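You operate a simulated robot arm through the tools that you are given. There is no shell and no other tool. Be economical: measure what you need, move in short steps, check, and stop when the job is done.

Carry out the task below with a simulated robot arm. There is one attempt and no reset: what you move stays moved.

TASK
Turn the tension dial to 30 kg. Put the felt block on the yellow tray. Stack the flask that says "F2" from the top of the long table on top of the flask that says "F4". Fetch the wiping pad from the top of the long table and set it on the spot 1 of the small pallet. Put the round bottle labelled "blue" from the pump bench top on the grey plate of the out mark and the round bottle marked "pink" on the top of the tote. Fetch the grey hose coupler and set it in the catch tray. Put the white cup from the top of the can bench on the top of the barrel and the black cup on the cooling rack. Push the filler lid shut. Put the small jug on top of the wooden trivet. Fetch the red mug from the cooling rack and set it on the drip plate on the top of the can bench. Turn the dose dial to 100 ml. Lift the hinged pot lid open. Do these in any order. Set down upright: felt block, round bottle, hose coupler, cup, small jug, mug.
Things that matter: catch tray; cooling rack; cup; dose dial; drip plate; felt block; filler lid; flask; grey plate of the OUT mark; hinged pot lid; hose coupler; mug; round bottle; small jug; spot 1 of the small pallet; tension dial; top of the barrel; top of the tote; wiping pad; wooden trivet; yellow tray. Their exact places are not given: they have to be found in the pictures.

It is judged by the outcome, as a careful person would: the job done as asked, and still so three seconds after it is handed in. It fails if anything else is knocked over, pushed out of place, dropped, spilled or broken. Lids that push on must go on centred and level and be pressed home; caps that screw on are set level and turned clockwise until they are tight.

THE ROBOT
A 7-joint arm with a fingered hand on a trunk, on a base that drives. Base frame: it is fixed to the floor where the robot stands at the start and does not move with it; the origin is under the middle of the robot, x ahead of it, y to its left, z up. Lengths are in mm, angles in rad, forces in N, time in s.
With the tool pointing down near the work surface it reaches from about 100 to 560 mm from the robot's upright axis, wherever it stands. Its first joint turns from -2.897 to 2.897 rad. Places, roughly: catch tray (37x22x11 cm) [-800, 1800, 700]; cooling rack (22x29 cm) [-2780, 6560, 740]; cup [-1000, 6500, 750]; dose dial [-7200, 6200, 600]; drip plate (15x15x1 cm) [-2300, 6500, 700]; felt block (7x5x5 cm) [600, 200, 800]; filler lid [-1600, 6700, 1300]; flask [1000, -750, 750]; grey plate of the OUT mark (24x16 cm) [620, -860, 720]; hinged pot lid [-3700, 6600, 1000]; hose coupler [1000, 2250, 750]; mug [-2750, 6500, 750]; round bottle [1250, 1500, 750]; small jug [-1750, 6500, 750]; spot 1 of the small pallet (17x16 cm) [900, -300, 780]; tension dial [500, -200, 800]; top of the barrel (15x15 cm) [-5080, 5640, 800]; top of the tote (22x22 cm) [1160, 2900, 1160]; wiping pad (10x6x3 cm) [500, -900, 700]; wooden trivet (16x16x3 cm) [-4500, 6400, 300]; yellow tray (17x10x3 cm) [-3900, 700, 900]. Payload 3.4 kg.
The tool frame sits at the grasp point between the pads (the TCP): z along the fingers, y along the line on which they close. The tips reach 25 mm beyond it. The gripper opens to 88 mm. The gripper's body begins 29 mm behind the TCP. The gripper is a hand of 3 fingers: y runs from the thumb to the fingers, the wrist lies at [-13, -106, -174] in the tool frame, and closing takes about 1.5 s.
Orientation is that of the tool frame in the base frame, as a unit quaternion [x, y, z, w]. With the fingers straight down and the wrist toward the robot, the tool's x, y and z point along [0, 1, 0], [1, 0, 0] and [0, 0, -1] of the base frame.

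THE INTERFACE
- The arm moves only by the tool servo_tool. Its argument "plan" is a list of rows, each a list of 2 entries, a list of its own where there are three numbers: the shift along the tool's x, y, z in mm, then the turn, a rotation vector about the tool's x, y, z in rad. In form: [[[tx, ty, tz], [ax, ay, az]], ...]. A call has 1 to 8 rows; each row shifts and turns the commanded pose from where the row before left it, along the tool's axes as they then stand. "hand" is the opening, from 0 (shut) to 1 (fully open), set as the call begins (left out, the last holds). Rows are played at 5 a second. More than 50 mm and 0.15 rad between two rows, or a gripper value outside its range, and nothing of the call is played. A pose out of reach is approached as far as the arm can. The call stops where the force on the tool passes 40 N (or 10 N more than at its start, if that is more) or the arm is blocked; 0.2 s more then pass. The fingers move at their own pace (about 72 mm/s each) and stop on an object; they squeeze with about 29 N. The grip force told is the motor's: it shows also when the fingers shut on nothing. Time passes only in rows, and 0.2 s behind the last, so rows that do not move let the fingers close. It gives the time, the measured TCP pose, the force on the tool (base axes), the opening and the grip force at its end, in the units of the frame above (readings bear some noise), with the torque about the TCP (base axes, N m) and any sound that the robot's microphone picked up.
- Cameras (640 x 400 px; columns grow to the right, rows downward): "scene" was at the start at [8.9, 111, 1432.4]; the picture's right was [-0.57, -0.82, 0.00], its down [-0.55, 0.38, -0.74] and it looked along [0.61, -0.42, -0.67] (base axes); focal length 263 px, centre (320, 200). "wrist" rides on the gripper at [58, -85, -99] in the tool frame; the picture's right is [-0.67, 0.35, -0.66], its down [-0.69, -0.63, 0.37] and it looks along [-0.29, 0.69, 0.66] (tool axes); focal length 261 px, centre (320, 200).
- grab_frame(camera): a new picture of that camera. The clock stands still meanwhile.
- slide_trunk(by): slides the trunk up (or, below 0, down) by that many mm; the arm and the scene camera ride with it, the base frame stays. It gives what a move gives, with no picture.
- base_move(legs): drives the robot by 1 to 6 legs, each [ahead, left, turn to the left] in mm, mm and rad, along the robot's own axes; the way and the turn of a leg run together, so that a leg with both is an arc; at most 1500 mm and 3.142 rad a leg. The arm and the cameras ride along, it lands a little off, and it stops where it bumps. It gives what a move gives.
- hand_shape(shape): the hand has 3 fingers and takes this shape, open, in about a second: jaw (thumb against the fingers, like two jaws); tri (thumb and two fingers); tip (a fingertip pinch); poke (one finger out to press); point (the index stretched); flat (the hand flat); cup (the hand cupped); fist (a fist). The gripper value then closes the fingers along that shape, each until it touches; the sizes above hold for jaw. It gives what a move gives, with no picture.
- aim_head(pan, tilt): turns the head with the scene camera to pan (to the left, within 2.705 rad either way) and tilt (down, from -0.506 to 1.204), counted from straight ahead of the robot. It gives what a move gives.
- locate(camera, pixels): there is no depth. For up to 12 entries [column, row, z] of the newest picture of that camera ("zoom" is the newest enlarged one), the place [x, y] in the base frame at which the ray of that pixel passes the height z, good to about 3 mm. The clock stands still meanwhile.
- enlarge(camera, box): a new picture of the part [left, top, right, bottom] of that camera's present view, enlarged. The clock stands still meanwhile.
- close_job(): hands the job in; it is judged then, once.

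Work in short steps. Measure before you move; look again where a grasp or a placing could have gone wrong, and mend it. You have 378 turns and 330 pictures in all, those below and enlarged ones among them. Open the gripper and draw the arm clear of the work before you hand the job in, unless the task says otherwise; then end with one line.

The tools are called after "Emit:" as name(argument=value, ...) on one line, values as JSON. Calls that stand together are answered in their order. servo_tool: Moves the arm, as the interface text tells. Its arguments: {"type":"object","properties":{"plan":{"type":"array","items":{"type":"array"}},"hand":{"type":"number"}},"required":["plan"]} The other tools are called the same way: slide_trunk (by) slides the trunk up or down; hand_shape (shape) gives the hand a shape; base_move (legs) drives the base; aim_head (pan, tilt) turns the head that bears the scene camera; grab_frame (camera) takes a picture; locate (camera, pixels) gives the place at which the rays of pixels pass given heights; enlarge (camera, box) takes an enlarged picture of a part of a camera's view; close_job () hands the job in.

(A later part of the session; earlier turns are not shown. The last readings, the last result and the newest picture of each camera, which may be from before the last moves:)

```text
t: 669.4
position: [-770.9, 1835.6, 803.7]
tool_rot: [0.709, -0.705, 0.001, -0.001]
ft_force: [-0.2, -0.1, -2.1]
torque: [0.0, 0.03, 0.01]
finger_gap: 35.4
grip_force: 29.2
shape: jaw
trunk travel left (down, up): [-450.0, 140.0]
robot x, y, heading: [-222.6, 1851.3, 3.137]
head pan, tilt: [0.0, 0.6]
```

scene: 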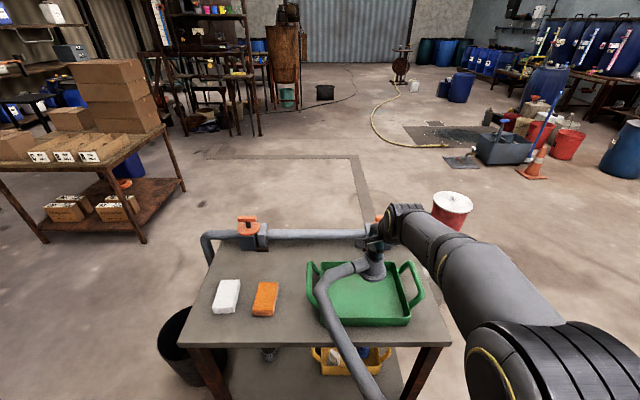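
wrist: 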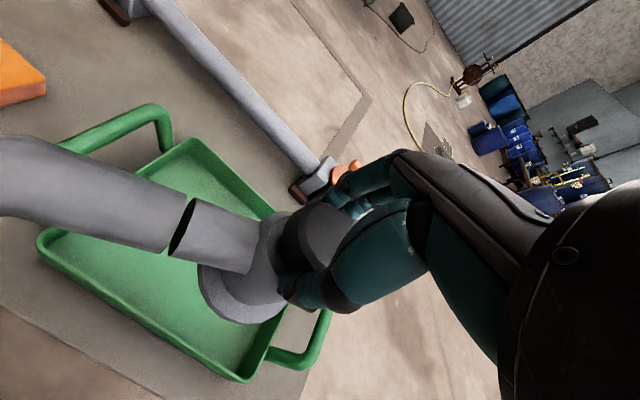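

Emit:
servo_tool(plan=[[[0, 0, 2], [0, 0, 0]], [[0, 0, 2], [0, 0, 0]], [[0, 0, 0], [0, 0, 0]]])

Emit:
servo_tool(plan=[[[0, 0, 2], [0, 0, 0]], [[0, 0, 2], [0, 0, 0]], [[0, 0, 0], [0, 0, 0]]])

```text
t: 670.2
position: [-770.1, 1836.0, 801.3]
tool_rot: [0.709, -0.705, 0.0, -0.001]
ft_force: [-0.2, 0.5, -1.6]
torque: [0.01, -0.01, -0.01]
finger_gap: 35.6
grip_force: 28.6
shape: jaw
trunk travel left (down, up): [-450.0, 140.0]
robot x, y, heading: [-225.5, 1851.5, 3.142]
head pan, tilt: [0.0, 0.6]
```

```text
t: 671.0
position: [-770.4, 1835.7, 795.4]
tool_rot: [0.709, -0.706, 0.002, -0.001]
ft_force: [1.0, -0.5, -1.4]
torque: [0.03, -0.02, -0.01]
finger_gap: 35.2
grip_force: 28.7
shape: jaw
trunk travel left (down, up): [-450.0, 140.0]
robot x, y, heading: [-228.9, 1851.6, 3.14]
head pan, tilt: [0.0, 0.6]
```

Emit:
servo_tool(plan=[[[0, 0, 2], [0, 0, 0]], [[0, 0, 2], [0, 0, 0]], [[0, 0, 2], [0, 0, 0]], [[0, 0, 0], [0, 0, 0]]])

Emit:
enlarge(camera="wrist", box=[150, 180, 390, 340])

```text
t: 672.0
position: [-770.8, 1835.2, 791.4]
tool_rot: [0.709, -0.705, 0.001, -0.002]
ft_force: [0.7, -0.1, -2.0]
torque: [0.01, -0.01, -0.04]
finger_gap: 35.5
grip_force: 29.3
shape: jaw
trunk travel left (down, up): [-450.0, 140.0]
robot x, y, heading: [-226.6, 1849.8, 3.136]
head pan, tilt: [0.0, 0.6]
```

```text
2.50 times, centred on (270, 260) of wrist
```

zoom: 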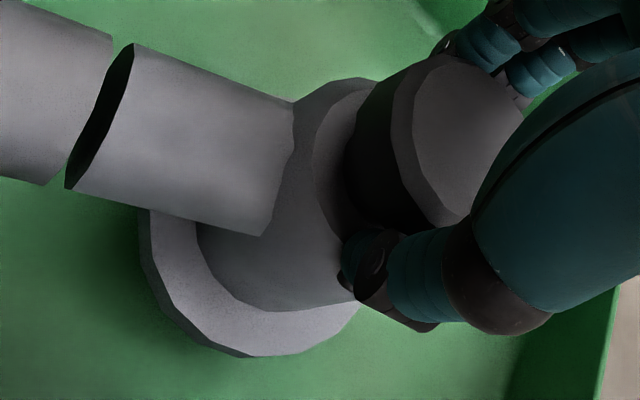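

Emit:
servo_tool(plan=[[[0, 0, 2], [0, 0, 0]], [[0, 0, 2], [0, 0, 0]], [[0, 0, 2], [0, 0, 0]], [[0, 0, 0], [0, 0, 0]]])

Emit:
servo_tool(plan=[[[0, 0, 2], [0, 0, 0]], [[0, 0, 2], [0, 0, 0]], [[0, 0, 0], [0, 0, 0]]])

Emit:
servo_tool(plan=[[[0, 0, 2], [0, 0, 0]], [[0, 0, 2], [0, 0, 0]], [[0, 0, 0], [0, 0, 0]]])

```text
t: 673.0
position: [-770.2, 1834.0, 784.9]
tool_rot: [0.709, -0.706, 0.001, -0.001]
ft_force: [-0.5, -0.1, -1.1]
torque: [0.0, 0.0, -0.01]
finger_gap: 35.2
grip_force: 28.9
shape: jaw
trunk travel left (down, up): [-450.0, 140.0]
robot x, y, heading: [-226.9, 1851.9, 3.136]
head pan, tilt: [0.0, 0.6]
```

```text
t: 673.8
position: [-770.6, 1834.9, 778.7]
tool_rot: [0.709, -0.705, 0.001, -0.001]
ft_force: [0.2, -0.2, -1.5]
torque: [0.0, 0.01, 0.0]
finger_gap: 35.7
grip_force: 29.5
shape: jaw
trunk travel left (down, up): [-450.0, 140.0]
robot x, y, heading: [-223.3, 1853.9, 3.135]
head pan, tilt: [0.0, 0.6]
```

```text
t: 674.6
position: [-770.6, 1835.6, 777.2]
tool_rot: [0.709, -0.705, 0.001, 0.0]
ft_force: [0.0, 0.1, -1.1]
torque: [0.04, 0.01, 0.03]
finger_gap: 35.5
grip_force: 29.1
shape: jaw
trunk travel left (down, up): [-450.0, 140.0]
robot x, y, heading: [-224.7, 1846.2, 3.139]
head pan, tilt: [0.0, 0.6]
```

The tray is lower than assumed; keep lowering.

Emit:
servo_tool(plan=[[[0, 0, 3], [0, 0, 0]], [[0, 0, 3], [0, 0, 0]], [[0, 0, 3], [0, 0, 0]], [[0, 0, 0], [0, 0, 0]]])

Emit:
servo_tool(plan=[[[0, 0, 3], [0, 0, 0]], [[0, 0, 3], [0, 0, 0]], [[0, 0, 0], [0, 0, 0]]])

Emit:
enlarge(camera="scene", box=[300, 220, 420, 330])

```text
t: 675.6
position: [-770.8, 1835.5, 769.4]
tool_rot: [0.709, -0.705, -0.002, 0.001]
ft_force: [-1.1, -2.6, 22.0]
torque: [0.01, -0.14, -0.05]
finger_gap: 35.7
grip_force: 28.8
shape: jaw
trunk travel left (down, up): [-450.0, 140.0]
robot x, y, heading: [-226.9, 1850.5, 3.132]
head pan, tilt: [0.0, 0.6]
```

```text
t: 676.1
position: [-773.4, 1837.0, 768.7]
tool_rot: [0.709, -0.705, -0.005, 0.005]
ft_force: [3.3, -0.6, 18.7]
torque: [0.08, -0.56, -0.07]
finger_gap: 36.5
grip_force: 28.8
shape: jaw
trunk travel left (down, up): [-450.0, 140.0]
robot x, y, heading: [-222.1, 1853.5, 3.141]
head pan, tilt: [0.0, 0.6]
stopped in row 2: the force on the tool passed its limit at 43 N (the readings are from after the stop); the commanded pose is now the measured one
```

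```text
3.64 times, centred on (360, 275) of scene
```

zoom: 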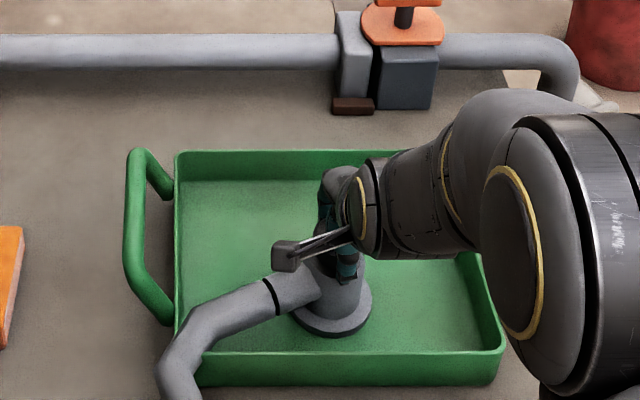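

Contact. Ease off, release and rise.

Emit:
servo_tool(plan=[[[0, 0, -1.5], [0, 0, 0]], [[0, 0, 0], [0, 0, 0]]])

Emit:
servo_tool(plan=[[[0, 0, 0], [0, 0, 0]], [[0, 0, 0], [0, 0, 0]], [[0, 0, 0], [0, 0, 0]], [[0, 0, 0], [0, 0, 0]], [[0, 0, -20], [0, 0, 0]], [[0, 0, -45], [0, 0, 0]], [[0, 0, -45], [0, 0, 0]], [[0, 0, -45], [0, 0, 0]]], hand=0.9)

Emit:
servo_tool(plan=[[[0, -40, -40], [0, 0, 0]], [[0, -40, -30], [0, 0, 0]], [[0, -40, -20], [0, 0, 0]]])

Emit:
grab_frame(camera="scene")

```text
t: 676.7
position: [-772.6, 1834.6, 768.2]
tool_rot: [0.709, -0.705, -0.004, 0.004]
ft_force: [-0.2, -0.4, 18.1]
torque: [0.05, -0.14, 0.0]
finger_gap: 36.7
grip_force: 29.0
shape: jaw
trunk travel left (down, up): [-450.0, 140.0]
robot x, y, heading: [-225.1, 1849.8, 3.137]
head pan, tilt: [0.0, 0.6]
```

```text
t: 678.5
position: [-770.7, 1835.8, 923.5]
tool_rot: [0.709, -0.706, -0.001, 0.001]
ft_force: [0.6, -0.7, -0.5]
torque: [-0.03, 0.0, 0.01]
finger_gap: 79.2
grip_force: 0.0
shape: jaw
trunk travel left (down, up): [-450.0, 140.0]
robot x, y, heading: [-224.6, 1853.2, 3.136]
head pan, tilt: [0.0, 0.6]
```

```text
refused: row 1 steps farther than a row can; nothing moved
```

```text
46 pictures are left
```

scene: 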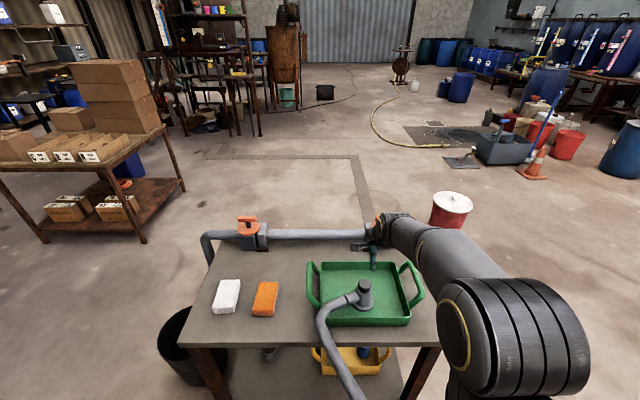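

Coupler is upright in the catch tray. Go to the pump bench for the pink bottle.

Emit:
servo_tool(plan=[[[0, -30, -35], [0, 0, 0]], [[0, -35, -30], [0, 0, 0]], [[0, -35, -30], [0, 0, 0]], [[0, -35, 0], [0, 0, 0]]], hand=1)

Emit:
base_move(legs=[[-330, 0, 0], [0, 0, 3.14], [0, -190, 0], [400, 0, 0]])

Emit:
aim_head(pan=-0.1, tilt=0.65)

Emit:
grab_frame(camera="scene")

Emit:
grab_frame(camera="wrist")

```text
t: 679.5
position: [-637.6, 1835.7, 1016.8]
tool_rot: [0.709, -0.705, -0.002, 0.002]
ft_force: [0.1, 0.1, 0.2]
torque: [-0.01, -0.04, -0.03]
finger_gap: 87.8
grip_force: 0.2
shape: jaw
trunk travel left (down, up): [-450.0, 140.0]
robot x, y, heading: [-226.5, 1850.3, 3.137]
head pan, tilt: [0.0, 0.6]
```

```text
t: 692.2
position: [902.7, 1664.8, 1015.8]
tool_rot: [0.709, 0.706, 0.001, 0.002]
ft_force: [0.5, -0.4, -0.5]
torque: [0.01, 0.0, 0.01]
finger_gap: 87.5
grip_force: 0.0
shape: jaw
trunk travel left (down, up): [-450.0, 140.0]
robot x, y, heading: [490.7, 1654.2, -0.013]
head pan, tilt: [0.0, 0.6]
```

```text
t: 692.9
position: [902.1, 1664.6, 1016.2]
tool_rot: [0.709, 0.706, 0.003, 0.002]
ft_force: [-0.5, 1.4, 0.6]
torque: [0.05, 0.01, 0.01]
finger_gap: 87.9
grip_force: 0.1
shape: jaw
trunk travel left (down, up): [-450.0, 140.0]
robot x, y, heading: [491.7, 1655.8, -0.018]
head pan, tilt: [-0.099, 0.649]
```

```text
45 pictures are left
```

scene: 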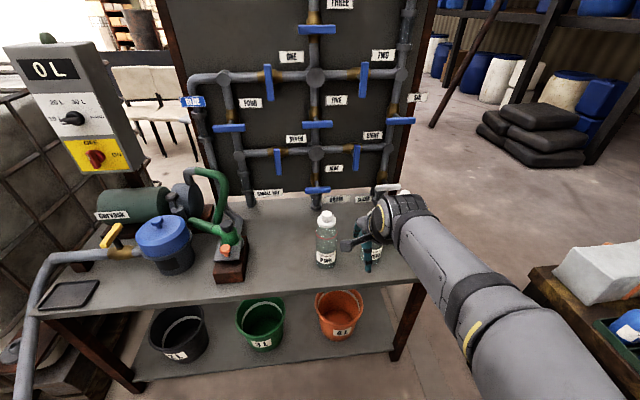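

```text
44 pictures are left
```

wrist: 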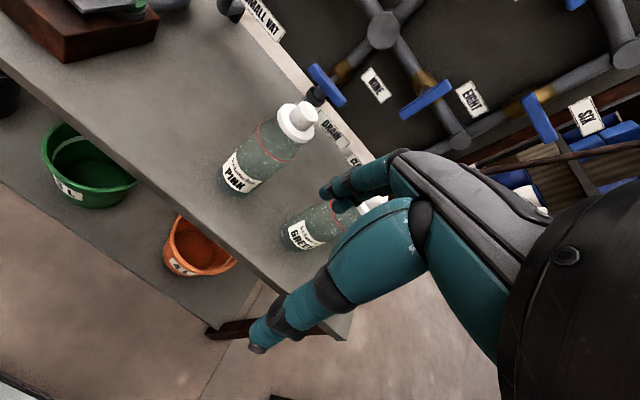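

Emit:
locate(camera="wrist", pixels=[[304, 114, 890], [304, 114, 920], [304, 114, 950], [240, 193, 725]])

Emit:
locate(camera="scene", pixels=[[327, 215, 890], [327, 215, 920], [327, 215, 950], [326, 262, 725], [315, 250, 780], [338, 250, 780]])

```text
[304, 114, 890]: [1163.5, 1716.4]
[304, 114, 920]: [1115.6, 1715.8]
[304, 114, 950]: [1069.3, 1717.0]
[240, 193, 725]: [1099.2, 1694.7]
```

```text
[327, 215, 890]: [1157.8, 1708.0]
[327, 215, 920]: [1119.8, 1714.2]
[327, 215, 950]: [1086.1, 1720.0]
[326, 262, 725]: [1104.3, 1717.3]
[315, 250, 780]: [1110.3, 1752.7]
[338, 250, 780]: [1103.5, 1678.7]
```

Pink bottle ≈(1137,1716), cap top z≈907. Move closer and above the cap.

Emit:
base_move(legs=[[82, 55, 0.013]])

Emit:
servo_tool(plan=[[[0, 38, 0], [0, 0, 0]], [[0, 38, 0], [0, 0, 0]], [[0, 38, 10], [0, 0, 0]], [[0, 37, 20], [0, 0, 0]], [[0, 0, 20], [0, 0, 0]], [[0, 0, 0], [0, 0, 0]]])

Emit:
grab_frame(camera="wrist")

```text
t: 694.0
position: [983.1, 1727.2, 1016.7]
tool_rot: [0.704, 0.71, 0.001, 0.001]
ft_force: [0.1, -0.4, -0.5]
torque: [-0.02, -0.03, -0.04]
finger_gap: 87.6
grip_force: 0.1
shape: jaw
trunk travel left (down, up): [-450.0, 140.0]
robot x, y, heading: [567.7, 1712.2, -0.002]
head pan, tilt: [-0.099, 0.649]
```

```text
t: 695.4
position: [1134.2, 1729.6, 967.6]
tool_rot: [0.704, 0.71, 0.003, 0.002]
ft_force: [0.3, 0.0, -0.3]
torque: [0.0, -0.01, 0.01]
finger_gap: 88.0
grip_force: 0.1
shape: jaw
trunk travel left (down, up): [-450.0, 140.0]
robot x, y, heading: [573.6, 1711.8, 0.002]
head pan, tilt: [-0.099, 0.649]
```

```text
43 pictures are left
```

wrist: 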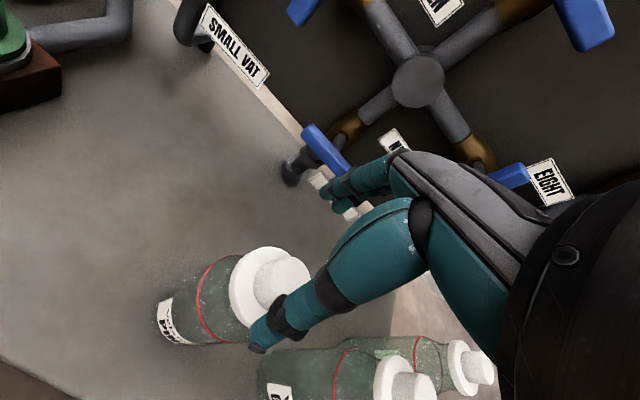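

Emit:
locate(camera="wrist", pixels=[[284, 281, 905], [284, 281, 895]])

Emit:
servo_tool(plan=[[[-14, 2, 0], [0, 0, 0]], [[0, 0, 20], [0, 0, 0]], [[0, 0, 0], [0, 0, 0]]])

Emit:
grab_frame(camera="wrist")

```text
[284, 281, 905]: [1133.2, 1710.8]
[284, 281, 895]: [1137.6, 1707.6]
```

```text
t: 696.2
position: [1135.4, 1713.0, 947.4]
tool_rot: [0.705, 0.71, 0.003, 0.003]
ft_force: [0.6, 1.2, -0.6]
torque: [0.02, 0.01, 0.01]
finger_gap: 87.7
grip_force: 0.1
shape: jaw
trunk travel left (down, up): [-450.0, 140.0]
robot x, y, heading: [566.7, 1712.3, 0.001]
head pan, tilt: [-0.099, 0.649]
```

```text
42 pictures are left
```

wrist: 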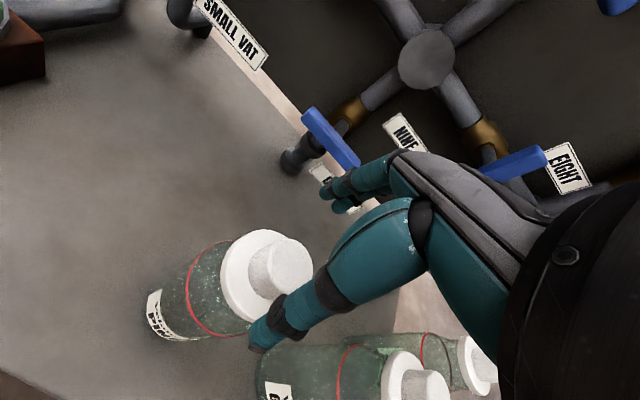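

Aligned. Descend, close and lift.

Emit:
servo_tool(plan=[[[-1, 1, 25], [0, 0, 0]], [[0, 0, 20], [0, 0, 0]], [[0, 0, 12], [0, 0, 0]], [[0, 0, 0], [0, 0, 0]]])

Emit:
servo_tool(plan=[[[0, 0, 0], [0, 0, 0]], [[0, 0, 0], [0, 0, 0]], [[0, 0, 0], [0, 0, 0]], [[0, 0, 0], [0, 0, 0]], [[0, 0, 0], [0, 0, 0]], [[0, 0, 0], [0, 0, 0]], [[0, 0, 0], [0, 0, 0]], [[0, 0, 0], [0, 0, 0]]], hand=0)

Emit:
servo_tool(plan=[[[0, 0, -8], [0, 0, 0]], [[0, 0, -15], [0, 0, 0]], [[0, 0, -20], [0, 0, 0]], [[0, 0, 0], [0, 0, 0]]])

Emit:
grab_frame(camera="wrist")

```text
t: 697.2
position: [1138.5, 1712.8, 891.2]
tool_rot: [0.704, 0.71, 0.003, 0.003]
ft_force: [-0.5, -0.3, 2.1]
torque: [0.01, 0.05, -0.02]
finger_gap: 87.8
grip_force: 0.1
shape: jaw
trunk travel left (down, up): [-450.0, 140.0]
robot x, y, heading: [573.3, 1714.6, -0.0]
head pan, tilt: [-0.099, 0.649]
```

```text
t: 699.0
position: [1137.2, 1715.6, 891.8]
tool_rot: [0.704, 0.71, 0.004, 0.003]
ft_force: [3.7, -0.9, 13.4]
torque: [-0.07, -1.04, 0.0]
finger_gap: 54.4
grip_force: 29.1
shape: jaw
trunk travel left (down, up): [-450.0, 140.0]
robot x, y, heading: [570.4, 1711.7, -0.002]
head pan, tilt: [-0.099, 0.649]
```

```text
t: 700.0
position: [1136.1, 1713.6, 932.0]
tool_rot: [0.705, 0.709, 0.002, 0.001]
ft_force: [0.5, 0.4, -3.3]
torque: [-0.03, -0.03, 0.01]
finger_gap: 53.4
grip_force: 29.2
shape: jaw
trunk travel left (down, up): [-450.0, 140.0]
robot x, y, heading: [571.9, 1713.3, -0.0]
head pan, tilt: [-0.099, 0.649]
```

```text
41 pictures are left
```

wrist: 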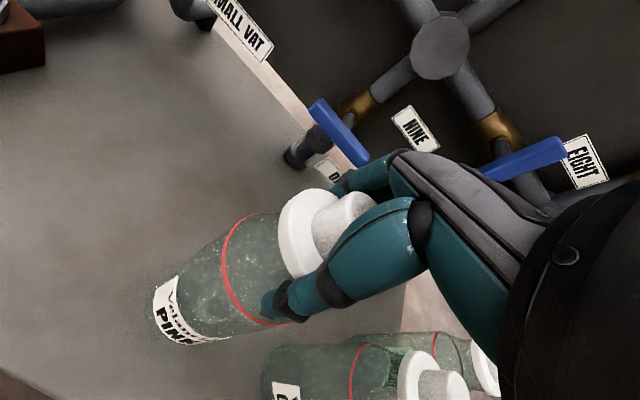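

Held. Lift, retract, drive to the tote.

Emit:
servo_tool(plan=[[[0, -5, -25], [0, 0, 0]], [[0, -10, -35], [0, 0, 0]], [[0, -20, -35], [0, 0, 0]], [[0, -30, -35], [0, 0, 0]], [[0, -35, -25], [0, 0, 0]], [[0, -30, -25], [0, 0, 0]], [[0, 0, -25], [0, 0, 0]]])

Emit:
base_move(legs=[[-350, 0, 0], [0, 1190, 0]])

Emit:
slide_trunk(by=138)

Emit:
servo_tool(plan=[[[0, 0, -35], [0, 0, 0]], [[0, 0, -35], [0, 0, 0]], [[0, 10, -35], [0, 0, 0]], [[0, 0, 0], [0, 0, 0]]])

Emit:
aim_head(pan=0.0, tilt=0.6)

Emit:
grab_frame(camera="scene")

```text
t: 701.6
position: [1004.8, 1709.7, 1137.0]
tool_rot: [0.704, 0.71, 0.001, 0.003]
ft_force: [0.0, 0.1, -4.0]
torque: [0.01, -0.05, -0.03]
finger_gap: 53.3
grip_force: 28.8
shape: jaw
trunk travel left (down, up): [-450.0, 140.0]
robot x, y, heading: [571.3, 1712.7, 0.002]
head pan, tilt: [-0.099, 0.649]
```

```text
t: 709.5
position: [642.8, 2920.7, 1136.6]
tool_rot: [0.693, 0.721, 0.001, 0.003]
ft_force: [0.3, -0.6, -4.0]
torque: [0.0, -0.06, 0.01]
finger_gap: 53.2
grip_force: 28.9
shape: jaw
trunk travel left (down, up): [-450.0, 140.0]
robot x, y, heading: [210.3, 2910.4, 0.034]
head pan, tilt: [-0.099, 0.649]
```

```text
t: 711.2
position: [642.9, 2921.3, 1274.6]
tool_rot: [0.694, 0.72, 0.002, 0.003]
ft_force: [-0.2, 0.1, -4.6]
torque: [0.03, -0.03, -0.02]
finger_gap: 53.6
grip_force: 29.2
shape: jaw
trunk travel left (down, up): [-588.0, 2.0]
robot x, y, heading: [208.5, 2910.8, 0.033]
head pan, tilt: [-0.099, 0.649]
```

```text
t: 712.2
position: [650.9, 2921.2, 1379.4]
tool_rot: [0.693, 0.721, 0.002, 0.002]
ft_force: [-0.1, 0.3, -3.7]
torque: [-0.01, -0.07, 0.05]
finger_gap: 53.2
grip_force: 28.8
shape: jaw
trunk travel left (down, up): [-588.0, 2.0]
robot x, y, heading: [203.8, 2906.4, 0.029]
head pan, tilt: [-0.099, 0.649]
heard: snap
```

```text
t: 712.9
position: [652.7, 2919.4, 1379.4]
tool_rot: [0.693, 0.721, 0.003, 0.001]
ft_force: [-0.4, -0.1, -5.3]
torque: [0.01, -0.06, -0.04]
finger_gap: 53.2
grip_force: 28.8
shape: jaw
trunk travel left (down, up): [-588.0, 2.0]
robot x, y, heading: [208.1, 2906.8, 0.028]
head pan, tilt: [0.0, 0.6]
```

```text
40 pictures are left
```

scene: 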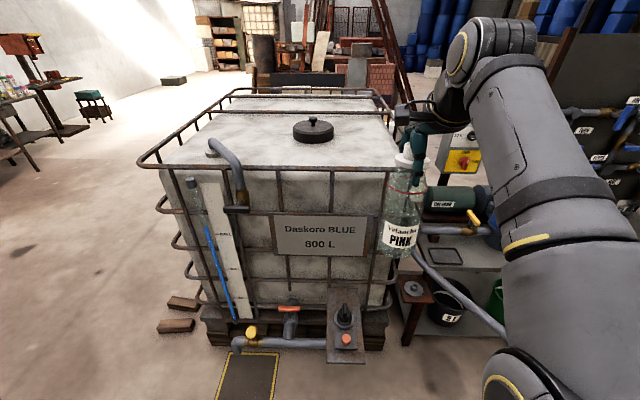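

Emit:
locate(camera="scene", pixels=[[360, 155, 1160], [313, 140, 1160], [389, 167, 1180], [150, 162, 1180], [330, 160, 1160], [375, 120, 1160], [345, 140, 1160]])

```text
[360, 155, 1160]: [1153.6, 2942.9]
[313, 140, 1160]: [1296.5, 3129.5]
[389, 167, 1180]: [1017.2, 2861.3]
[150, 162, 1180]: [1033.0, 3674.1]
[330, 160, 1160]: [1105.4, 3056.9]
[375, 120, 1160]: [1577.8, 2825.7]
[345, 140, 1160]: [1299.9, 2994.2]
```

Emit:
locate(camera="scene", pixels=[[345, 360, 300], [345, 360, 450], [330, 330, 450], [365, 330, 450], [238, 350, 200], [418, 325, 300], [250, 400, 0]])

```text
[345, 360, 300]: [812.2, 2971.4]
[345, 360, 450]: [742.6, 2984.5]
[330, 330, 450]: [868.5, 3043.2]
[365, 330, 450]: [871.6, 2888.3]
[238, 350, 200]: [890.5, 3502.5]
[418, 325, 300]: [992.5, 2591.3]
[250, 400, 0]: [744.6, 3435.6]
```

Drive in (base passes below the valve panel), then extend over the tote top.

Emit:
base_move(legs=[[310, 25, -0.03]])

Emit:
servo_tool(plan=[[[0, 30, 0], [0, 0, 0]], [[0, 35, 0], [0, 0, 0]], [[0, 35, 0], [0, 0, 0]], [[0, 25, 0], [0, 0, 0]], [[0, 0, 0], [0, 0, 0]]])

Emit:
grab_frame(camera="wrist")

Emit:
grab_frame(camera="scene")

```text
t: 715.0
position: [968.8, 2938.0, 1378.7]
tool_rot: [0.703, 0.711, 0.001, 0.001]
ft_force: [-0.3, -0.8, -3.7]
torque: [0.02, -0.05, -0.01]
finger_gap: 53.3
grip_force: 29.2
shape: jaw
trunk travel left (down, up): [-588.0, 2.0]
robot x, y, heading: [521.4, 2940.2, 0.003]
head pan, tilt: [0.0, 0.6]
```

```text
t: 716.2
position: [1072.2, 2940.4, 1370.1]
tool_rot: [0.703, 0.712, 0.002, 0.002]
ft_force: [-1.1, 0.7, -4.6]
torque: [-0.03, -0.07, 0.02]
finger_gap: 53.4
grip_force: 29.1
shape: jaw
out of reach, approached as far as the arm can: row 3, 4
trunk travel left (down, up): [-588.0, 2.0]
robot x, y, heading: [523.4, 2940.4, 0.002]
head pan, tilt: [0.0, 0.6]
```

```text
39 pictures are left
```

wrist: 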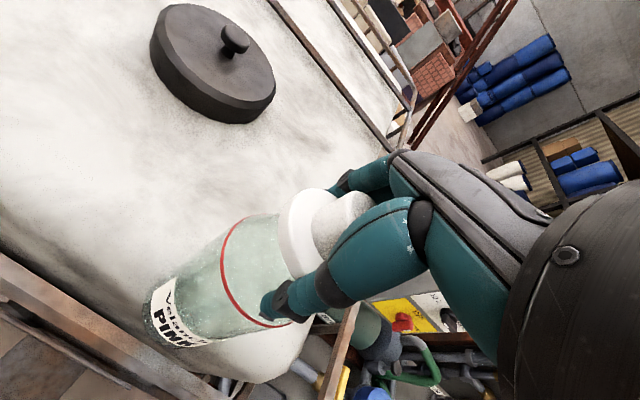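

```text
38 pictures are left
```

scene: 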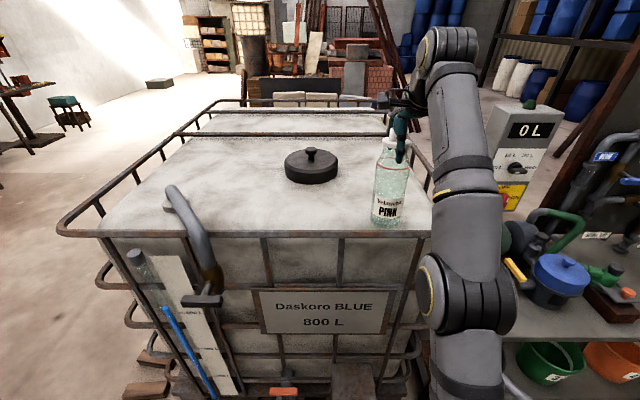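

Lower toward the tote top (reach recovers as it lowers).

Emit:
servo_tool(plan=[[[0, 0, 10], [0, 0, 0]], [[0, 0, 10], [0, 0, 0]], [[0, 0, 8], [0, 0, 0]], [[0, 0, 0], [0, 0, 0]]])

Emit:
servo_tool(plan=[[[0, 0, 6], [0, 0, 0]], [[0, 0, 4], [0, 0, 0]], [[0, 0, 0], [0, 0, 0]]])

Emit:
servo_tool(plan=[[[0, 0, 3], [0, 0, 0]], [[0, 0, 2], [0, 0, 0]], [[0, 0, 0], [0, 0, 0]]])

```text
t: 717.0
position: [1069.8, 2939.5, 1356.0]
tool_rot: [0.703, 0.711, 0.013, 0.013]
ft_force: [-2.8, -0.5, 22.4]
torque: [-0.05, 0.25, 0.0]
finger_gap: 54.1
grip_force: 28.9
shape: jaw
trunk travel left (down, up): [-588.0, 2.0]
robot x, y, heading: [522.4, 2941.3, 0.003]
head pan, tilt: [0.0, 0.6]
stopped in row 3: the force on the tool passed its limit at 45 N (the readings are from after the stop); the commanded pose is now the measured one
```

```text
t: 717.4
position: [1068.5, 2939.2, 1356.9]
tool_rot: [0.704, 0.71, 0.017, 0.018]
ft_force: [-4.3, 0.8, 22.9]
torque: [-0.04, 0.36, 0.0]
finger_gap: 53.5
grip_force: 29.4
shape: jaw
trunk travel left (down, up): [-588.0, 2.0]
robot x, y, heading: [526.3, 2943.5, -0.001]
head pan, tilt: [0.0, 0.6]
stopped in row 1: the force on the tool passed its limit at 44 N (the readings are from after the stop); the commanded pose is now the measured one
```

```text
t: 717.9
position: [1068.4, 2939.9, 1355.6]
tool_rot: [0.703, 0.711, 0.022, 0.021]
ft_force: [-3.7, -0.4, 21.6]
torque: [-0.03, 0.41, 0.0]
finger_gap: 53.4
grip_force: 29.2
shape: jaw
trunk travel left (down, up): [-588.0, 2.0]
robot x, y, heading: [525.7, 2941.6, 0.002]
head pan, tilt: [0.0, 0.6]
stopped in row 2: the force on the tool passed its limit at 42 N (the readings are from after the stop); the commanded pose is now the measured one
```

It touched early (probably the front rail at x≈1035). Raise, re-level, and drive 45 mm closer.

Emit:
servo_tool(plan=[[[0, 0, -10], [0.03, 0, 0]], [[0, 0, -15], [0.031, 0, 0]], [[0, 0, -10], [0, 0, 0]], [[0, 0, 0], [0, 0, 0]]])

Emit:
base_move(legs=[[45, 0, 0]])

Emit:
enlarge(camera="scene", box=[320, 100, 480, 260])

```text
t: 718.9
position: [1061.6, 2940.7, 1375.0]
tool_rot: [0.704, 0.711, -0.003, -0.004]
ft_force: [0.0, 0.7, -4.7]
torque: [-0.02, -0.05, -0.01]
finger_gap: 52.9
grip_force: 29.3
shape: jaw
out of reach, approached as far as the arm can: row 2, 3
trunk travel left (down, up): [-588.0, 2.0]
robot x, y, heading: [527.2, 2939.4, 0.002]
head pan, tilt: [0.0, 0.6]
```

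```text
t: 719.8
position: [1109.2, 2940.3, 1375.2]
tool_rot: [0.703, 0.711, -0.005, -0.004]
ft_force: [0.1, -0.5, -4.6]
torque: [0.0, -0.04, 0.01]
finger_gap: 53.3
grip_force: 29.2
shape: jaw
trunk travel left (down, up): [-588.0, 2.0]
robot x, y, heading: [570.2, 2946.1, -0.002]
head pan, tilt: [0.0, 0.6]
```

```text
2.50 times, centred on (400, 180) of scene
```

zoom: 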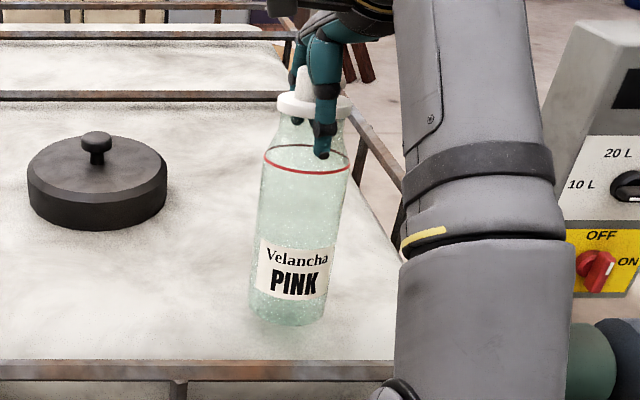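

Now well behind the rail. Lower in small steps.

Emit:
servo_tool(plan=[[[0, 0, 8], [0, 0, 0]], [[0, 0, 4], [0, 0, 0]], [[0, 0, 3], [0, 0, 0]], [[0, 0, 0], [0, 0, 0]]])

Emit:
servo_tool(plan=[[[0, 0, 3], [0, 0, 0]], [[0, 0, 2], [0, 0, 0]], [[0, 0, 0], [0, 0, 0]]])

```text
t: 720.8
position: [1105.5, 2939.5, 1360.8]
tool_rot: [0.702, 0.712, -0.004, -0.003]
ft_force: [0.1, -0.4, -3.3]
torque: [0.04, -0.1, -0.01]
finger_gap: 52.9
grip_force: 29.0
shape: jaw
trunk travel left (down, up): [-588.0, 2.0]
robot x, y, heading: [569.9, 2946.6, -0.0]
head pan, tilt: [0.0, 0.6]
```

```text
t: 721.6
position: [1105.4, 2939.6, 1356.4]
tool_rot: [0.702, 0.712, -0.002, -0.004]
ft_force: [0.3, 0.1, 9.2]
torque: [-0.04, -0.18, 0.02]
finger_gap: 53.1
grip_force: 28.7
shape: jaw
trunk travel left (down, up): [-588.0, 2.0]
robot x, y, heading: [565.3, 2938.6, 0.002]
head pan, tilt: [0.0, 0.6]
```

Contact. Release, then slide the hand out sideways (+y), since height reach is limited.

Emit:
servo_tool(plan=[[[0, 0, -1], [0, 0, 0]], [[0, 0, 0], [0, 0, 0]], [[0, 0, 0], [0, 0, 0]], [[0, 0, 0], [0, 0, 0]], [[0, 0, 0], [0, 0, 0]]], hand=1)

Emit:
enlarge(camera="wrist", box=[140, 120, 440, 360])

```text
t: 722.8
position: [1106.4, 2939.6, 1357.3]
tool_rot: [0.703, 0.711, -0.004, -0.004]
ft_force: [-0.3, -0.1, -0.7]
torque: [-0.05, -0.05, -0.05]
finger_gap: 87.8
grip_force: 0.0
shape: jaw
trunk travel left (down, up): [-588.0, 2.0]
robot x, y, heading: [570.7, 2938.1, 0.002]
head pan, tilt: [0.0, 0.6]
```

```text
1.67 times, centred on (290, 240) of wrist
```

zoom: 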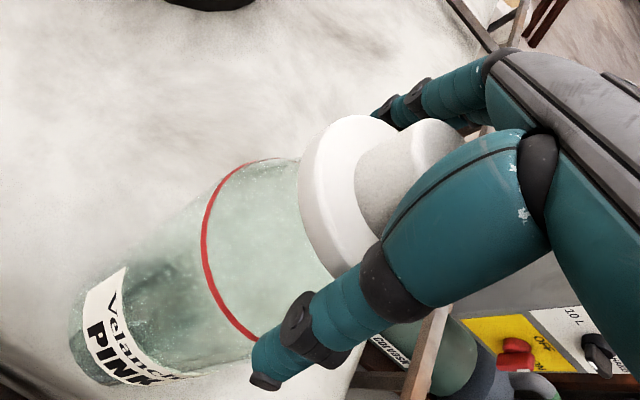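

Emit:
servo_tool(plan=[[[0, 0, -8], [0, 0, 0]], [[15, 0, 0], [0, 0, 0]], [[30, 0, 0], [0, 0, 0]], [[35, 0, 0], [0, 0, 0]], [[35, 0, 0], [0, 0, 0]], [[0, 0, 0], [0, 0, 0]]])

Emit:
base_move(legs=[[-350, 0, 0]])

Emit:
grab_frame(camera="scene")

```text
t: 724.2
position: [1106.1, 3053.7, 1367.0]
tool_rot: [0.703, 0.711, -0.003, -0.004]
ft_force: [0.3, 0.1, -0.5]
torque: [0.04, 0.01, 0.03]
finger_gap: 87.8
grip_force: 0.1
shape: jaw
trunk travel left (down, up): [-588.0, 2.0]
robot x, y, heading: [568.8, 2941.6, 0.001]
head pan, tilt: [0.0, 0.6]
```

```text
t: 726.4
position: [768.5, 3055.7, 1365.4]
tool_rot: [0.7, 0.714, -0.003, -0.003]
ft_force: [0.2, 0.0, -0.3]
torque: [0.03, -0.02, 0.01]
finger_gap: 88.1
grip_force: 0.0
shape: jaw
trunk travel left (down, up): [-588.0, 2.0]
robot x, y, heading: [230.8, 2939.9, 0.014]
head pan, tilt: [0.0, 0.6]
heard: snap
```

```text
35 pictures are left
```

scene: 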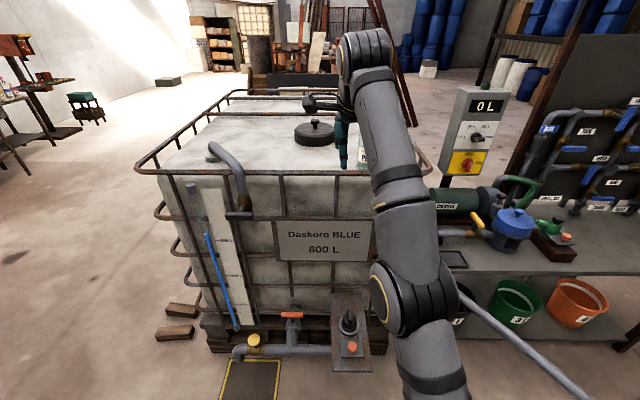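

Check the coupler in the catch tray after those "snap" sounds.

Emit:
aim_head(pan=-2.3, tilt=0.6)

Emit:
enlarge(camera="scene", box=[180, 80, 480, 270])

```text
t: 728.5
position: [770.1, 3056.3, 1366.1]
tool_rot: [0.7, 0.714, -0.004, -0.004]
ft_force: [0.0, -0.5, -0.2]
torque: [0.01, 0.01, 0.03]
finger_gap: 88.0
grip_force: 0.1
shape: jaw
trunk travel left (down, up): [-588.0, 2.0]
robot x, y, heading: [231.4, 2940.7, 0.013]
head pan, tilt: [-2.3, 0.6]
```

```text
2.11 times, centred on (330, 175) of scene
```

zoom: 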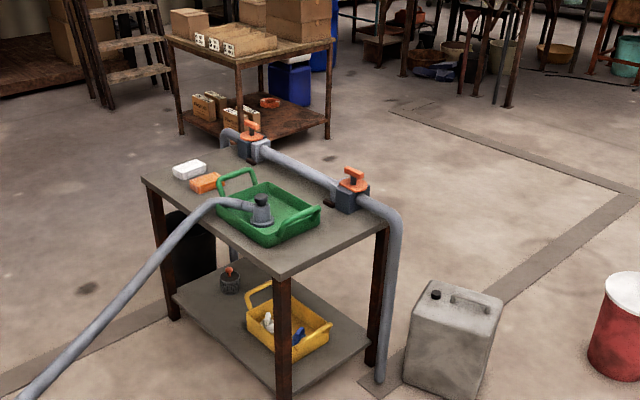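

Coupler is fine. Next the blue bottle: it is deep on the bench, so I'll come alongside (facing +y) and reach right.

Emit:
servo_tool(plan=[[[-35, -30, 0], [0, 0, 0]], [[-35, -30, 0], [0, 0, 0]], [[-35, -30, 0], [0, 0, 0]], [[-10, -20, 0], [0, 0, 0]]])

Emit:
slide_trunk(by=-138)

Emit:
base_move(legs=[[0, -1480, -0.013], [0, 0, 1.571], [0, -440, 0]])

Emit:
servo_tool(plan=[[[-30, 2, 0], [0, 0, 0.08]], [[-43, 2, 0], [0, 0, 0.1]], [[-43, 2, 0], [0, 0, 0.1]], [[-43, 2, 0], [0, 0, 0.1]], [[-43, 2, 0], [0, 0, 0.1]], [[-43, 2, 0], [0, 0, 0.1]], [[-43, 2, 0], [0, 0, 0.1]], [[-43, 2, 0], [0, 0, 0.1]]])

Emit:
servo_tool(plan=[[[-43, 2, 0], [0, 0, 0.1]], [[-43, 2, 0], [0, 0, 0.1]], [[-43, 2, 0], [0, 0, 0.1]], [[-43, 2, 0], [0, 0, 0.1]], [[-43, 2, 0], [0, 0, 0.1]], [[-43, 2, 0], [0, 0, 0.1]], [[-43, 2, 0], [0, 0, 0.1]], [[-30, 2, 0], [0, 0, 0.08]]])

Emit:
grab_frame(camera="wrist")

```text
t: 729.5
position: [701.8, 2944.3, 1424.3]
tool_rot: [0.7, 0.714, -0.004, -0.005]
ft_force: [0.5, 0.6, 0.0]
torque: [0.01, -0.03, 0.01]
finger_gap: 87.9
grip_force: 0.1
shape: jaw
out of reach, approached as far as the arm can: row 1, 2, 3, 4
trunk travel left (down, up): [-588.0, 2.0]
robot x, y, heading: [233.7, 2936.2, 0.007]
head pan, tilt: [-2.3, 0.6]
```

```text
t: 731.2
position: [701.5, 2943.5, 1284.9]
tool_rot: [0.7, 0.714, -0.004, -0.005]
ft_force: [-0.2, 0.6, 0.0]
torque: [0.02, 0.02, 0.04]
finger_gap: 87.9
grip_force: 0.1
shape: jaw
trunk travel left (down, up): [-450.0, 140.0]
robot x, y, heading: [229.1, 2937.8, 0.01]
head pan, tilt: [-2.3, 0.6]
```

```text
t: 744.7
position: [688.7, 1862.8, 1285.0]
tool_rot: [0.019, 1.0, -0.006, -0.001]
ft_force: [-0.8, -0.1, 0.0]
torque: [0.03, -0.01, 0.01]
finger_gap: 88.0
grip_force: 0.1
shape: jaw
trunk travel left (down, up): [-450.0, 140.0]
robot x, y, heading: [669.8, 1395.5, 1.523]
head pan, tilt: [-2.3, 0.6]
```

```text
t: 746.5
position: [986.8, 1749.9, 1272.3]
tool_rot: [0.397, 0.918, -0.006, 0.001]
ft_force: [-0.4, 0.1, -0.5]
torque: [0.03, 0.01, 0.03]
finger_gap: 87.9
grip_force: 0.0
shape: jaw
out of reach, approached as far as the arm can: row 3, 4, 7
trunk travel left (down, up): [-450.0, 140.0]
robot x, y, heading: [668.3, 1394.3, 1.525]
head pan, tilt: [-2.3, 0.6]
```

```text
t: 748.3
position: [1123.9, 1454.4, 1261.0]
tool_rot: [0.716, 0.698, -0.004, 0.005]
ft_force: [-0.1, 0.5, 0.6]
torque: [0.02, -0.02, -0.01]
finger_gap: 87.9
grip_force: 0.1
shape: jaw
out of reach, approached as far as the arm can: row 2, 5, 7
trunk travel left (down, up): [-450.0, 140.0]
robot x, y, heading: [666.7, 1393.5, 1.528]
head pan, tilt: [-2.3, 0.6]
```

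```text
33 pictures are left
```

wrist: 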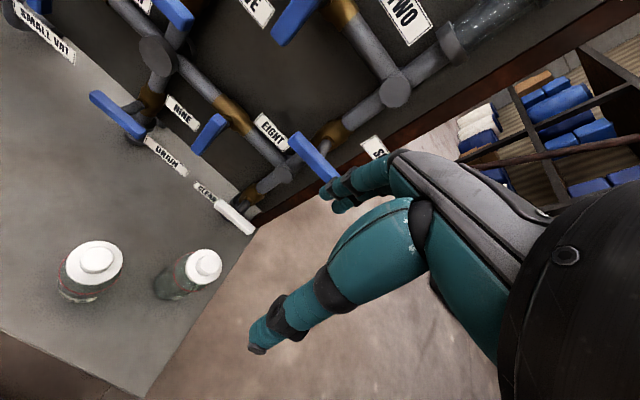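

Emit:
locate(camera="wrist", pixels=[[207, 263, 905], [97, 258, 905], [207, 263, 890]])

Emit:
aim_head(pan=-1.5, tilt=0.8)

Emit:
enlarge(camera="scene", box=[200, 100, 440, 300])

```text
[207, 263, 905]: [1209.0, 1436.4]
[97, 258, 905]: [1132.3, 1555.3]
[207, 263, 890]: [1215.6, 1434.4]
```

```text
t: 749.5
position: [1124.4, 1456.0, 1261.0]
tool_rot: [0.716, 0.698, -0.004, 0.003]
ft_force: [0.2, -0.2, -1.0]
torque: [0.03, -0.01, -0.01]
finger_gap: 87.9
grip_force: 0.1
shape: jaw
trunk travel left (down, up): [-450.0, 140.0]
robot x, y, heading: [668.8, 1393.9, 1.522]
head pan, tilt: [-1.499, 0.799]
```

```text
2.00 times, centred on (320, 200) of scene
```

zoom: 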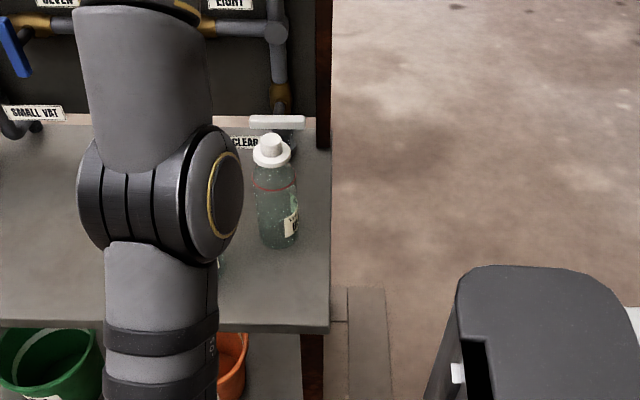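

Blue bottle cap at (1209,1436). Move above it.

Emit:
servo_tool(plan=[[[-4, 15, 40], [0, 0, 0]], [[-4, 15, 40], [0, 0, 0]], [[-4, 15, 40], [0, 0, 0]], [[-3, 15, 40], [0, 0, 0]], [[-3, 15, 40], [0, 0, 0]], [[0, 10, 40], [0, 0, 0]], [[0, 0, 20], [0, 0, 0]], [[0, 0, 0], [0, 0, 0]]])

Emit:
grab_frame(camera="wrist")

```text
t: 751.2
position: [1282.9, 1426.7, 1067.3]
tool_rot: [0.716, 0.698, -0.006, 0.003]
ft_force: [0.3, -0.7, -0.7]
torque: [-0.06, -0.02, -0.01]
finger_gap: 87.8
grip_force: 0.0
shape: jaw
out of reach, approached as far as the arm can: row 1, 2, 3, 4, 5, 6, 7
trunk travel left (down, up): [-450.0, 140.0]
robot x, y, heading: [669.0, 1395.6, 1.523]
head pan, tilt: [-1.499, 0.799]
```

```text
31 pictures are left
```

wrist: 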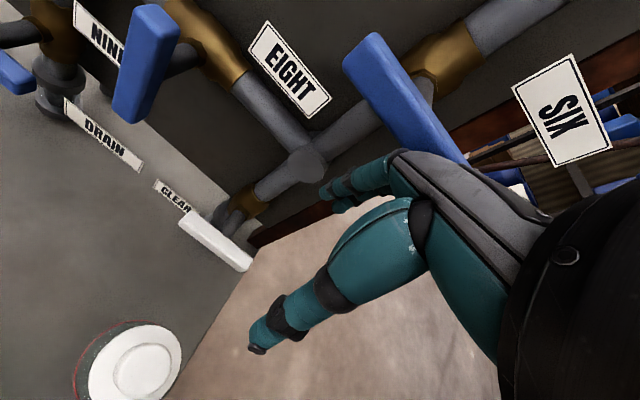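

The command had run ahead; pull back 75 mm in x.

Emit:
servo_tool(plan=[[[3, -30, 0], [0, 0, 0]], [[3, -30, 0], [0, 0, 0]], [[3, -30, 0], [0, 0, 0]], [[0, 0, 0], [0, 0, 0]]])

```text
t: 752.2
position: [1259.9, 1435.6, 1107.2]
tool_rot: [0.716, 0.698, -0.004, 0.004]
ft_force: [0.2, -0.8, 0.3]
torque: [0.01, 0.0, -0.01]
finger_gap: 88.0
grip_force: 0.0
shape: jaw
out of reach, approached as far as the arm can: row 1, 2, 3
trunk travel left (down, up): [-450.0, 140.0]
robot x, y, heading: [668.7, 1394.6, 1.525]
head pan, tilt: [-1.499, 0.799]
```

Emit:
servo_tool(plan=[[[0, -30, 20], [0, 0, 0]], [[0, -30, 20], [0, 0, 0]], [[0, 0, 20], [0, 0, 0]], [[0, 0, 0], [0, 0, 0]]])

```text
t: 753.2
position: [1269.7, 1434.9, 1094.9]
tool_rot: [0.716, 0.698, -0.006, 0.003]
ft_force: [0.5, 0.6, -0.2]
torque: [0.0, 0.01, 0.01]
finger_gap: 87.6
grip_force: 0.0
shape: jaw
out of reach, approached as far as the arm can: row 1, 2, 3
trunk travel left (down, up): [-450.0, 140.0]
robot x, y, heading: [666.6, 1396.1, 1.526]
head pan, tilt: [-1.499, 0.799]
```

Emit:
servo_tool(plan=[[[0, -45, 0], [0, 0, 0]], [[0, -45, 0], [0, 0, 0]], [[0, 0, 0], [0, 0, 0]]])

```text
t: 754.0
position: [1238.5, 1434.8, 1137.8]
tool_rot: [0.716, 0.698, -0.006, 0.003]
ft_force: [0.4, -0.4, 0.4]
torque: [0.02, 0.0, 0.0]
finger_gap: 87.8
grip_force: 0.2
shape: jaw
out of reach, approached as far as the arm can: row 1, 2
trunk travel left (down, up): [-450.0, 140.0]
robot x, y, heading: [670.8, 1395.3, 1.525]
head pan, tilt: [-1.499, 0.799]
```

Emit:
servo_tool(plan=[[[0, -15, 45], [0, 0, 0]], [[0, -15, 45], [0, 0, 0]], [[0, 0, 0], [0, 0, 0]]])

```text
t: 754.9
position: [1274.3, 1427.7, 1083.2]
tool_rot: [0.716, 0.698, -0.005, 0.002]
ft_force: [-0.5, 0.2, -0.3]
torque: [-0.01, 0.0, 0.02]
finger_gap: 88.0
grip_force: 0.1
shape: jaw
out of reach, approached as far as the arm can: row 1, 2
trunk travel left (down, up): [-450.0, 140.0]
robot x, y, heading: [671.3, 1394.3, 1.519]
head pan, tilt: [-1.499, 0.799]
```

Emit:
servo_tool(plan=[[[0, -45, 0], [0, 0, 0]], [[0, -45, 0], [0, 0, 0]], [[0, -20, 0], [0, 0, 0]], [[0, 0, 0], [0, 0, 0]]])

```text
t: 755.9
position: [1239.2, 1425.8, 1136.8]
tool_rot: [0.716, 0.699, -0.006, 0.003]
ft_force: [0.2, 0.8, 0.4]
torque: [-0.03, -0.01, 0.03]
finger_gap: 87.9
grip_force: 0.0
shape: jaw
out of reach, approached as far as the arm can: row 1, 2, 3
trunk travel left (down, up): [-450.0, 140.0]
robot x, y, heading: [670.0, 1394.3, 1.529]
head pan, tilt: [-1.499, 0.799]
```

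Emit:
servo_tool(plan=[[[0, 0, 45], [0, 0, 0]], [[0, 0, 45], [0, 0, 0]], [[0, -20, 45], [0, 0, 0]], [[0, -20, 45], [0, 0, 0]], [[0, 0, 0], [0, 0, 0]]])

```text
t: 757.0
position: [1307.7, 1414.1, 1010.4]
tool_rot: [0.716, 0.698, -0.005, 0.004]
ft_force: [0.1, -1.0, 0.0]
torque: [0.02, 0.02, 0.02]
finger_gap: 87.9
grip_force: 0.3
shape: jaw
out of reach, approached as far as the arm can: row 1, 2, 3, 4
trunk travel left (down, up): [-450.0, 140.0]
robot x, y, heading: [670.4, 1393.2, 1.526]
head pan, tilt: [-1.499, 0.799]
```

Emit:
servo_tool(plan=[[[0, -48, 0], [0, 0, 0]], [[0, -48, 0], [0, 0, 0]], [[0, -48, 0], [0, 0, 0]], [[0, -48, 0], [0, 0, 0]], [[0, 0, 0], [0, 0, 0]]])

```text
t: 758.2
position: [1278.6, 1405.9, 1073.3]
tool_rot: [0.716, 0.698, -0.005, 0.002]
ft_force: [-0.4, -1.3, 0.0]
torque: [0.02, 0.01, 0.02]
finger_gap: 87.8
grip_force: 0.0
shape: jaw
out of reach, approached as far as the arm can: row 1, 2, 3, 4
trunk travel left (down, up): [-450.0, 140.0]
robot x, y, heading: [668.2, 1394.2, 1.521]
head pan, tilt: [-1.499, 0.799]
```

Estimated command ≈(1348, …,1112). Bring it to (1209,1000).

Emit:
servo_tool(plan=[[[8, -40, 28], [0, 0, 0]], [[8, -40, 28], [0, 0, 0]], [[8, -40, 28], [0, 0, 0]], [[6, -19, 28], [0, 0, 0]], [[0, 0, 0], [0, 0, 0]]])

Emit:
grab_frame(camera="wrist")

```text
t: 759.5
position: [1292.0, 1414.9, 1047.7]
tool_rot: [0.716, 0.698, -0.005, 0.003]
ft_force: [0.6, 0.5, -0.2]
torque: [0.01, -0.02, -0.04]
finger_gap: 88.0
grip_force: 0.1
shape: jaw
out of reach, approached as far as the arm can: row 1, 2, 3, 4
trunk travel left (down, up): [-450.0, 140.0]
robot x, y, heading: [671.7, 1394.8, 1.524]
head pan, tilt: [-1.499, 0.799]
```

```text
30 pictures are left
```

wrist: 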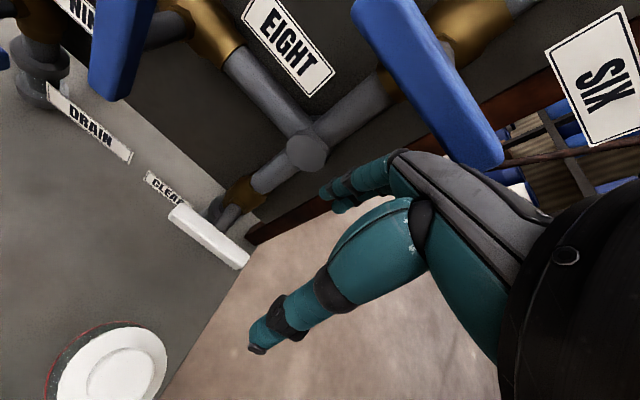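

Emit:
servo_tool(plan=[[[0, -45, 0], [0, 0, 0]], [[0, -45, 0], [0, 0, 0]], [[0, -45, 0], [0, 0, 0]], [[0, -45, 0], [0, 0, 0]], [[0, -45, 0], [0, 0, 0]], [[0, -45, 0], [0, 0, 0]], [[0, 0, 0], [0, 0, 0]]])

```text
t: 761.0
position: [1210.8, 1403.5, 1172.0]
tool_rot: [0.716, 0.698, -0.005, 0.003]
ft_force: [0.2, 1.5, 0.5]
torque: [0.03, 0.01, 0.02]
finger_gap: 88.1
grip_force: 0.1
shape: jaw
out of reach, approached as far as the arm can: row 1, 2, 3, 4, 5, 6
trunk travel left (down, up): [-450.0, 140.0]
robot x, y, heading: [668.1, 1394.3, 1.527]
head pan, tilt: [-1.499, 0.799]
```

The arm seems stuck stretched (elbow singular). Try a yaw and pitch perturbation to let the elbow bend.

Emit:
servo_tool(plan=[[[0, 0, 0], [0.13, 0, 0]], [[0, 0, 0], [0.13, 0, 0]], [[0, 0, 0], [0.13, 0, 0]], [[0, 0, 0], [0, 0, 0]]])

```text
t: 762.0
position: [1168.6, 1419.4, 1106.5]
tool_rot: [0.702, 0.685, -0.141, -0.136]
ft_force: [-0.6, 0.8, 0.6]
torque: [0.0, 0.01, 0.0]
finger_gap: 87.8
grip_force: 0.1
shape: jaw
out of reach, approached as far as the arm can: row 1, 2, 3
trunk travel left (down, up): [-450.0, 140.0]
robot x, y, heading: [668.8, 1395.3, 1.525]
head pan, tilt: [-1.499, 0.799]
```

Emit:
servo_tool(plan=[[[0, -40, 0], [0, 0, 0]], [[0, -40, 0], [0, 0, 0]], [[0, 0, 0], [0, 0, 0]]])

```text
t: 762.9
position: [1126.8, 1413.8, 1161.9]
tool_rot: [0.703, 0.684, -0.14, -0.135]
ft_force: [0.3, -0.6, 1.2]
torque: [0.01, 0.0, -0.01]
finger_gap: 87.8
grip_force: 0.1
shape: jaw
out of reach, approached as far as the arm can: row 1, 2
trunk travel left (down, up): [-450.0, 140.0]
robot x, y, heading: [666.2, 1392.0, 1.522]
head pan, tilt: [-1.499, 0.799]
```

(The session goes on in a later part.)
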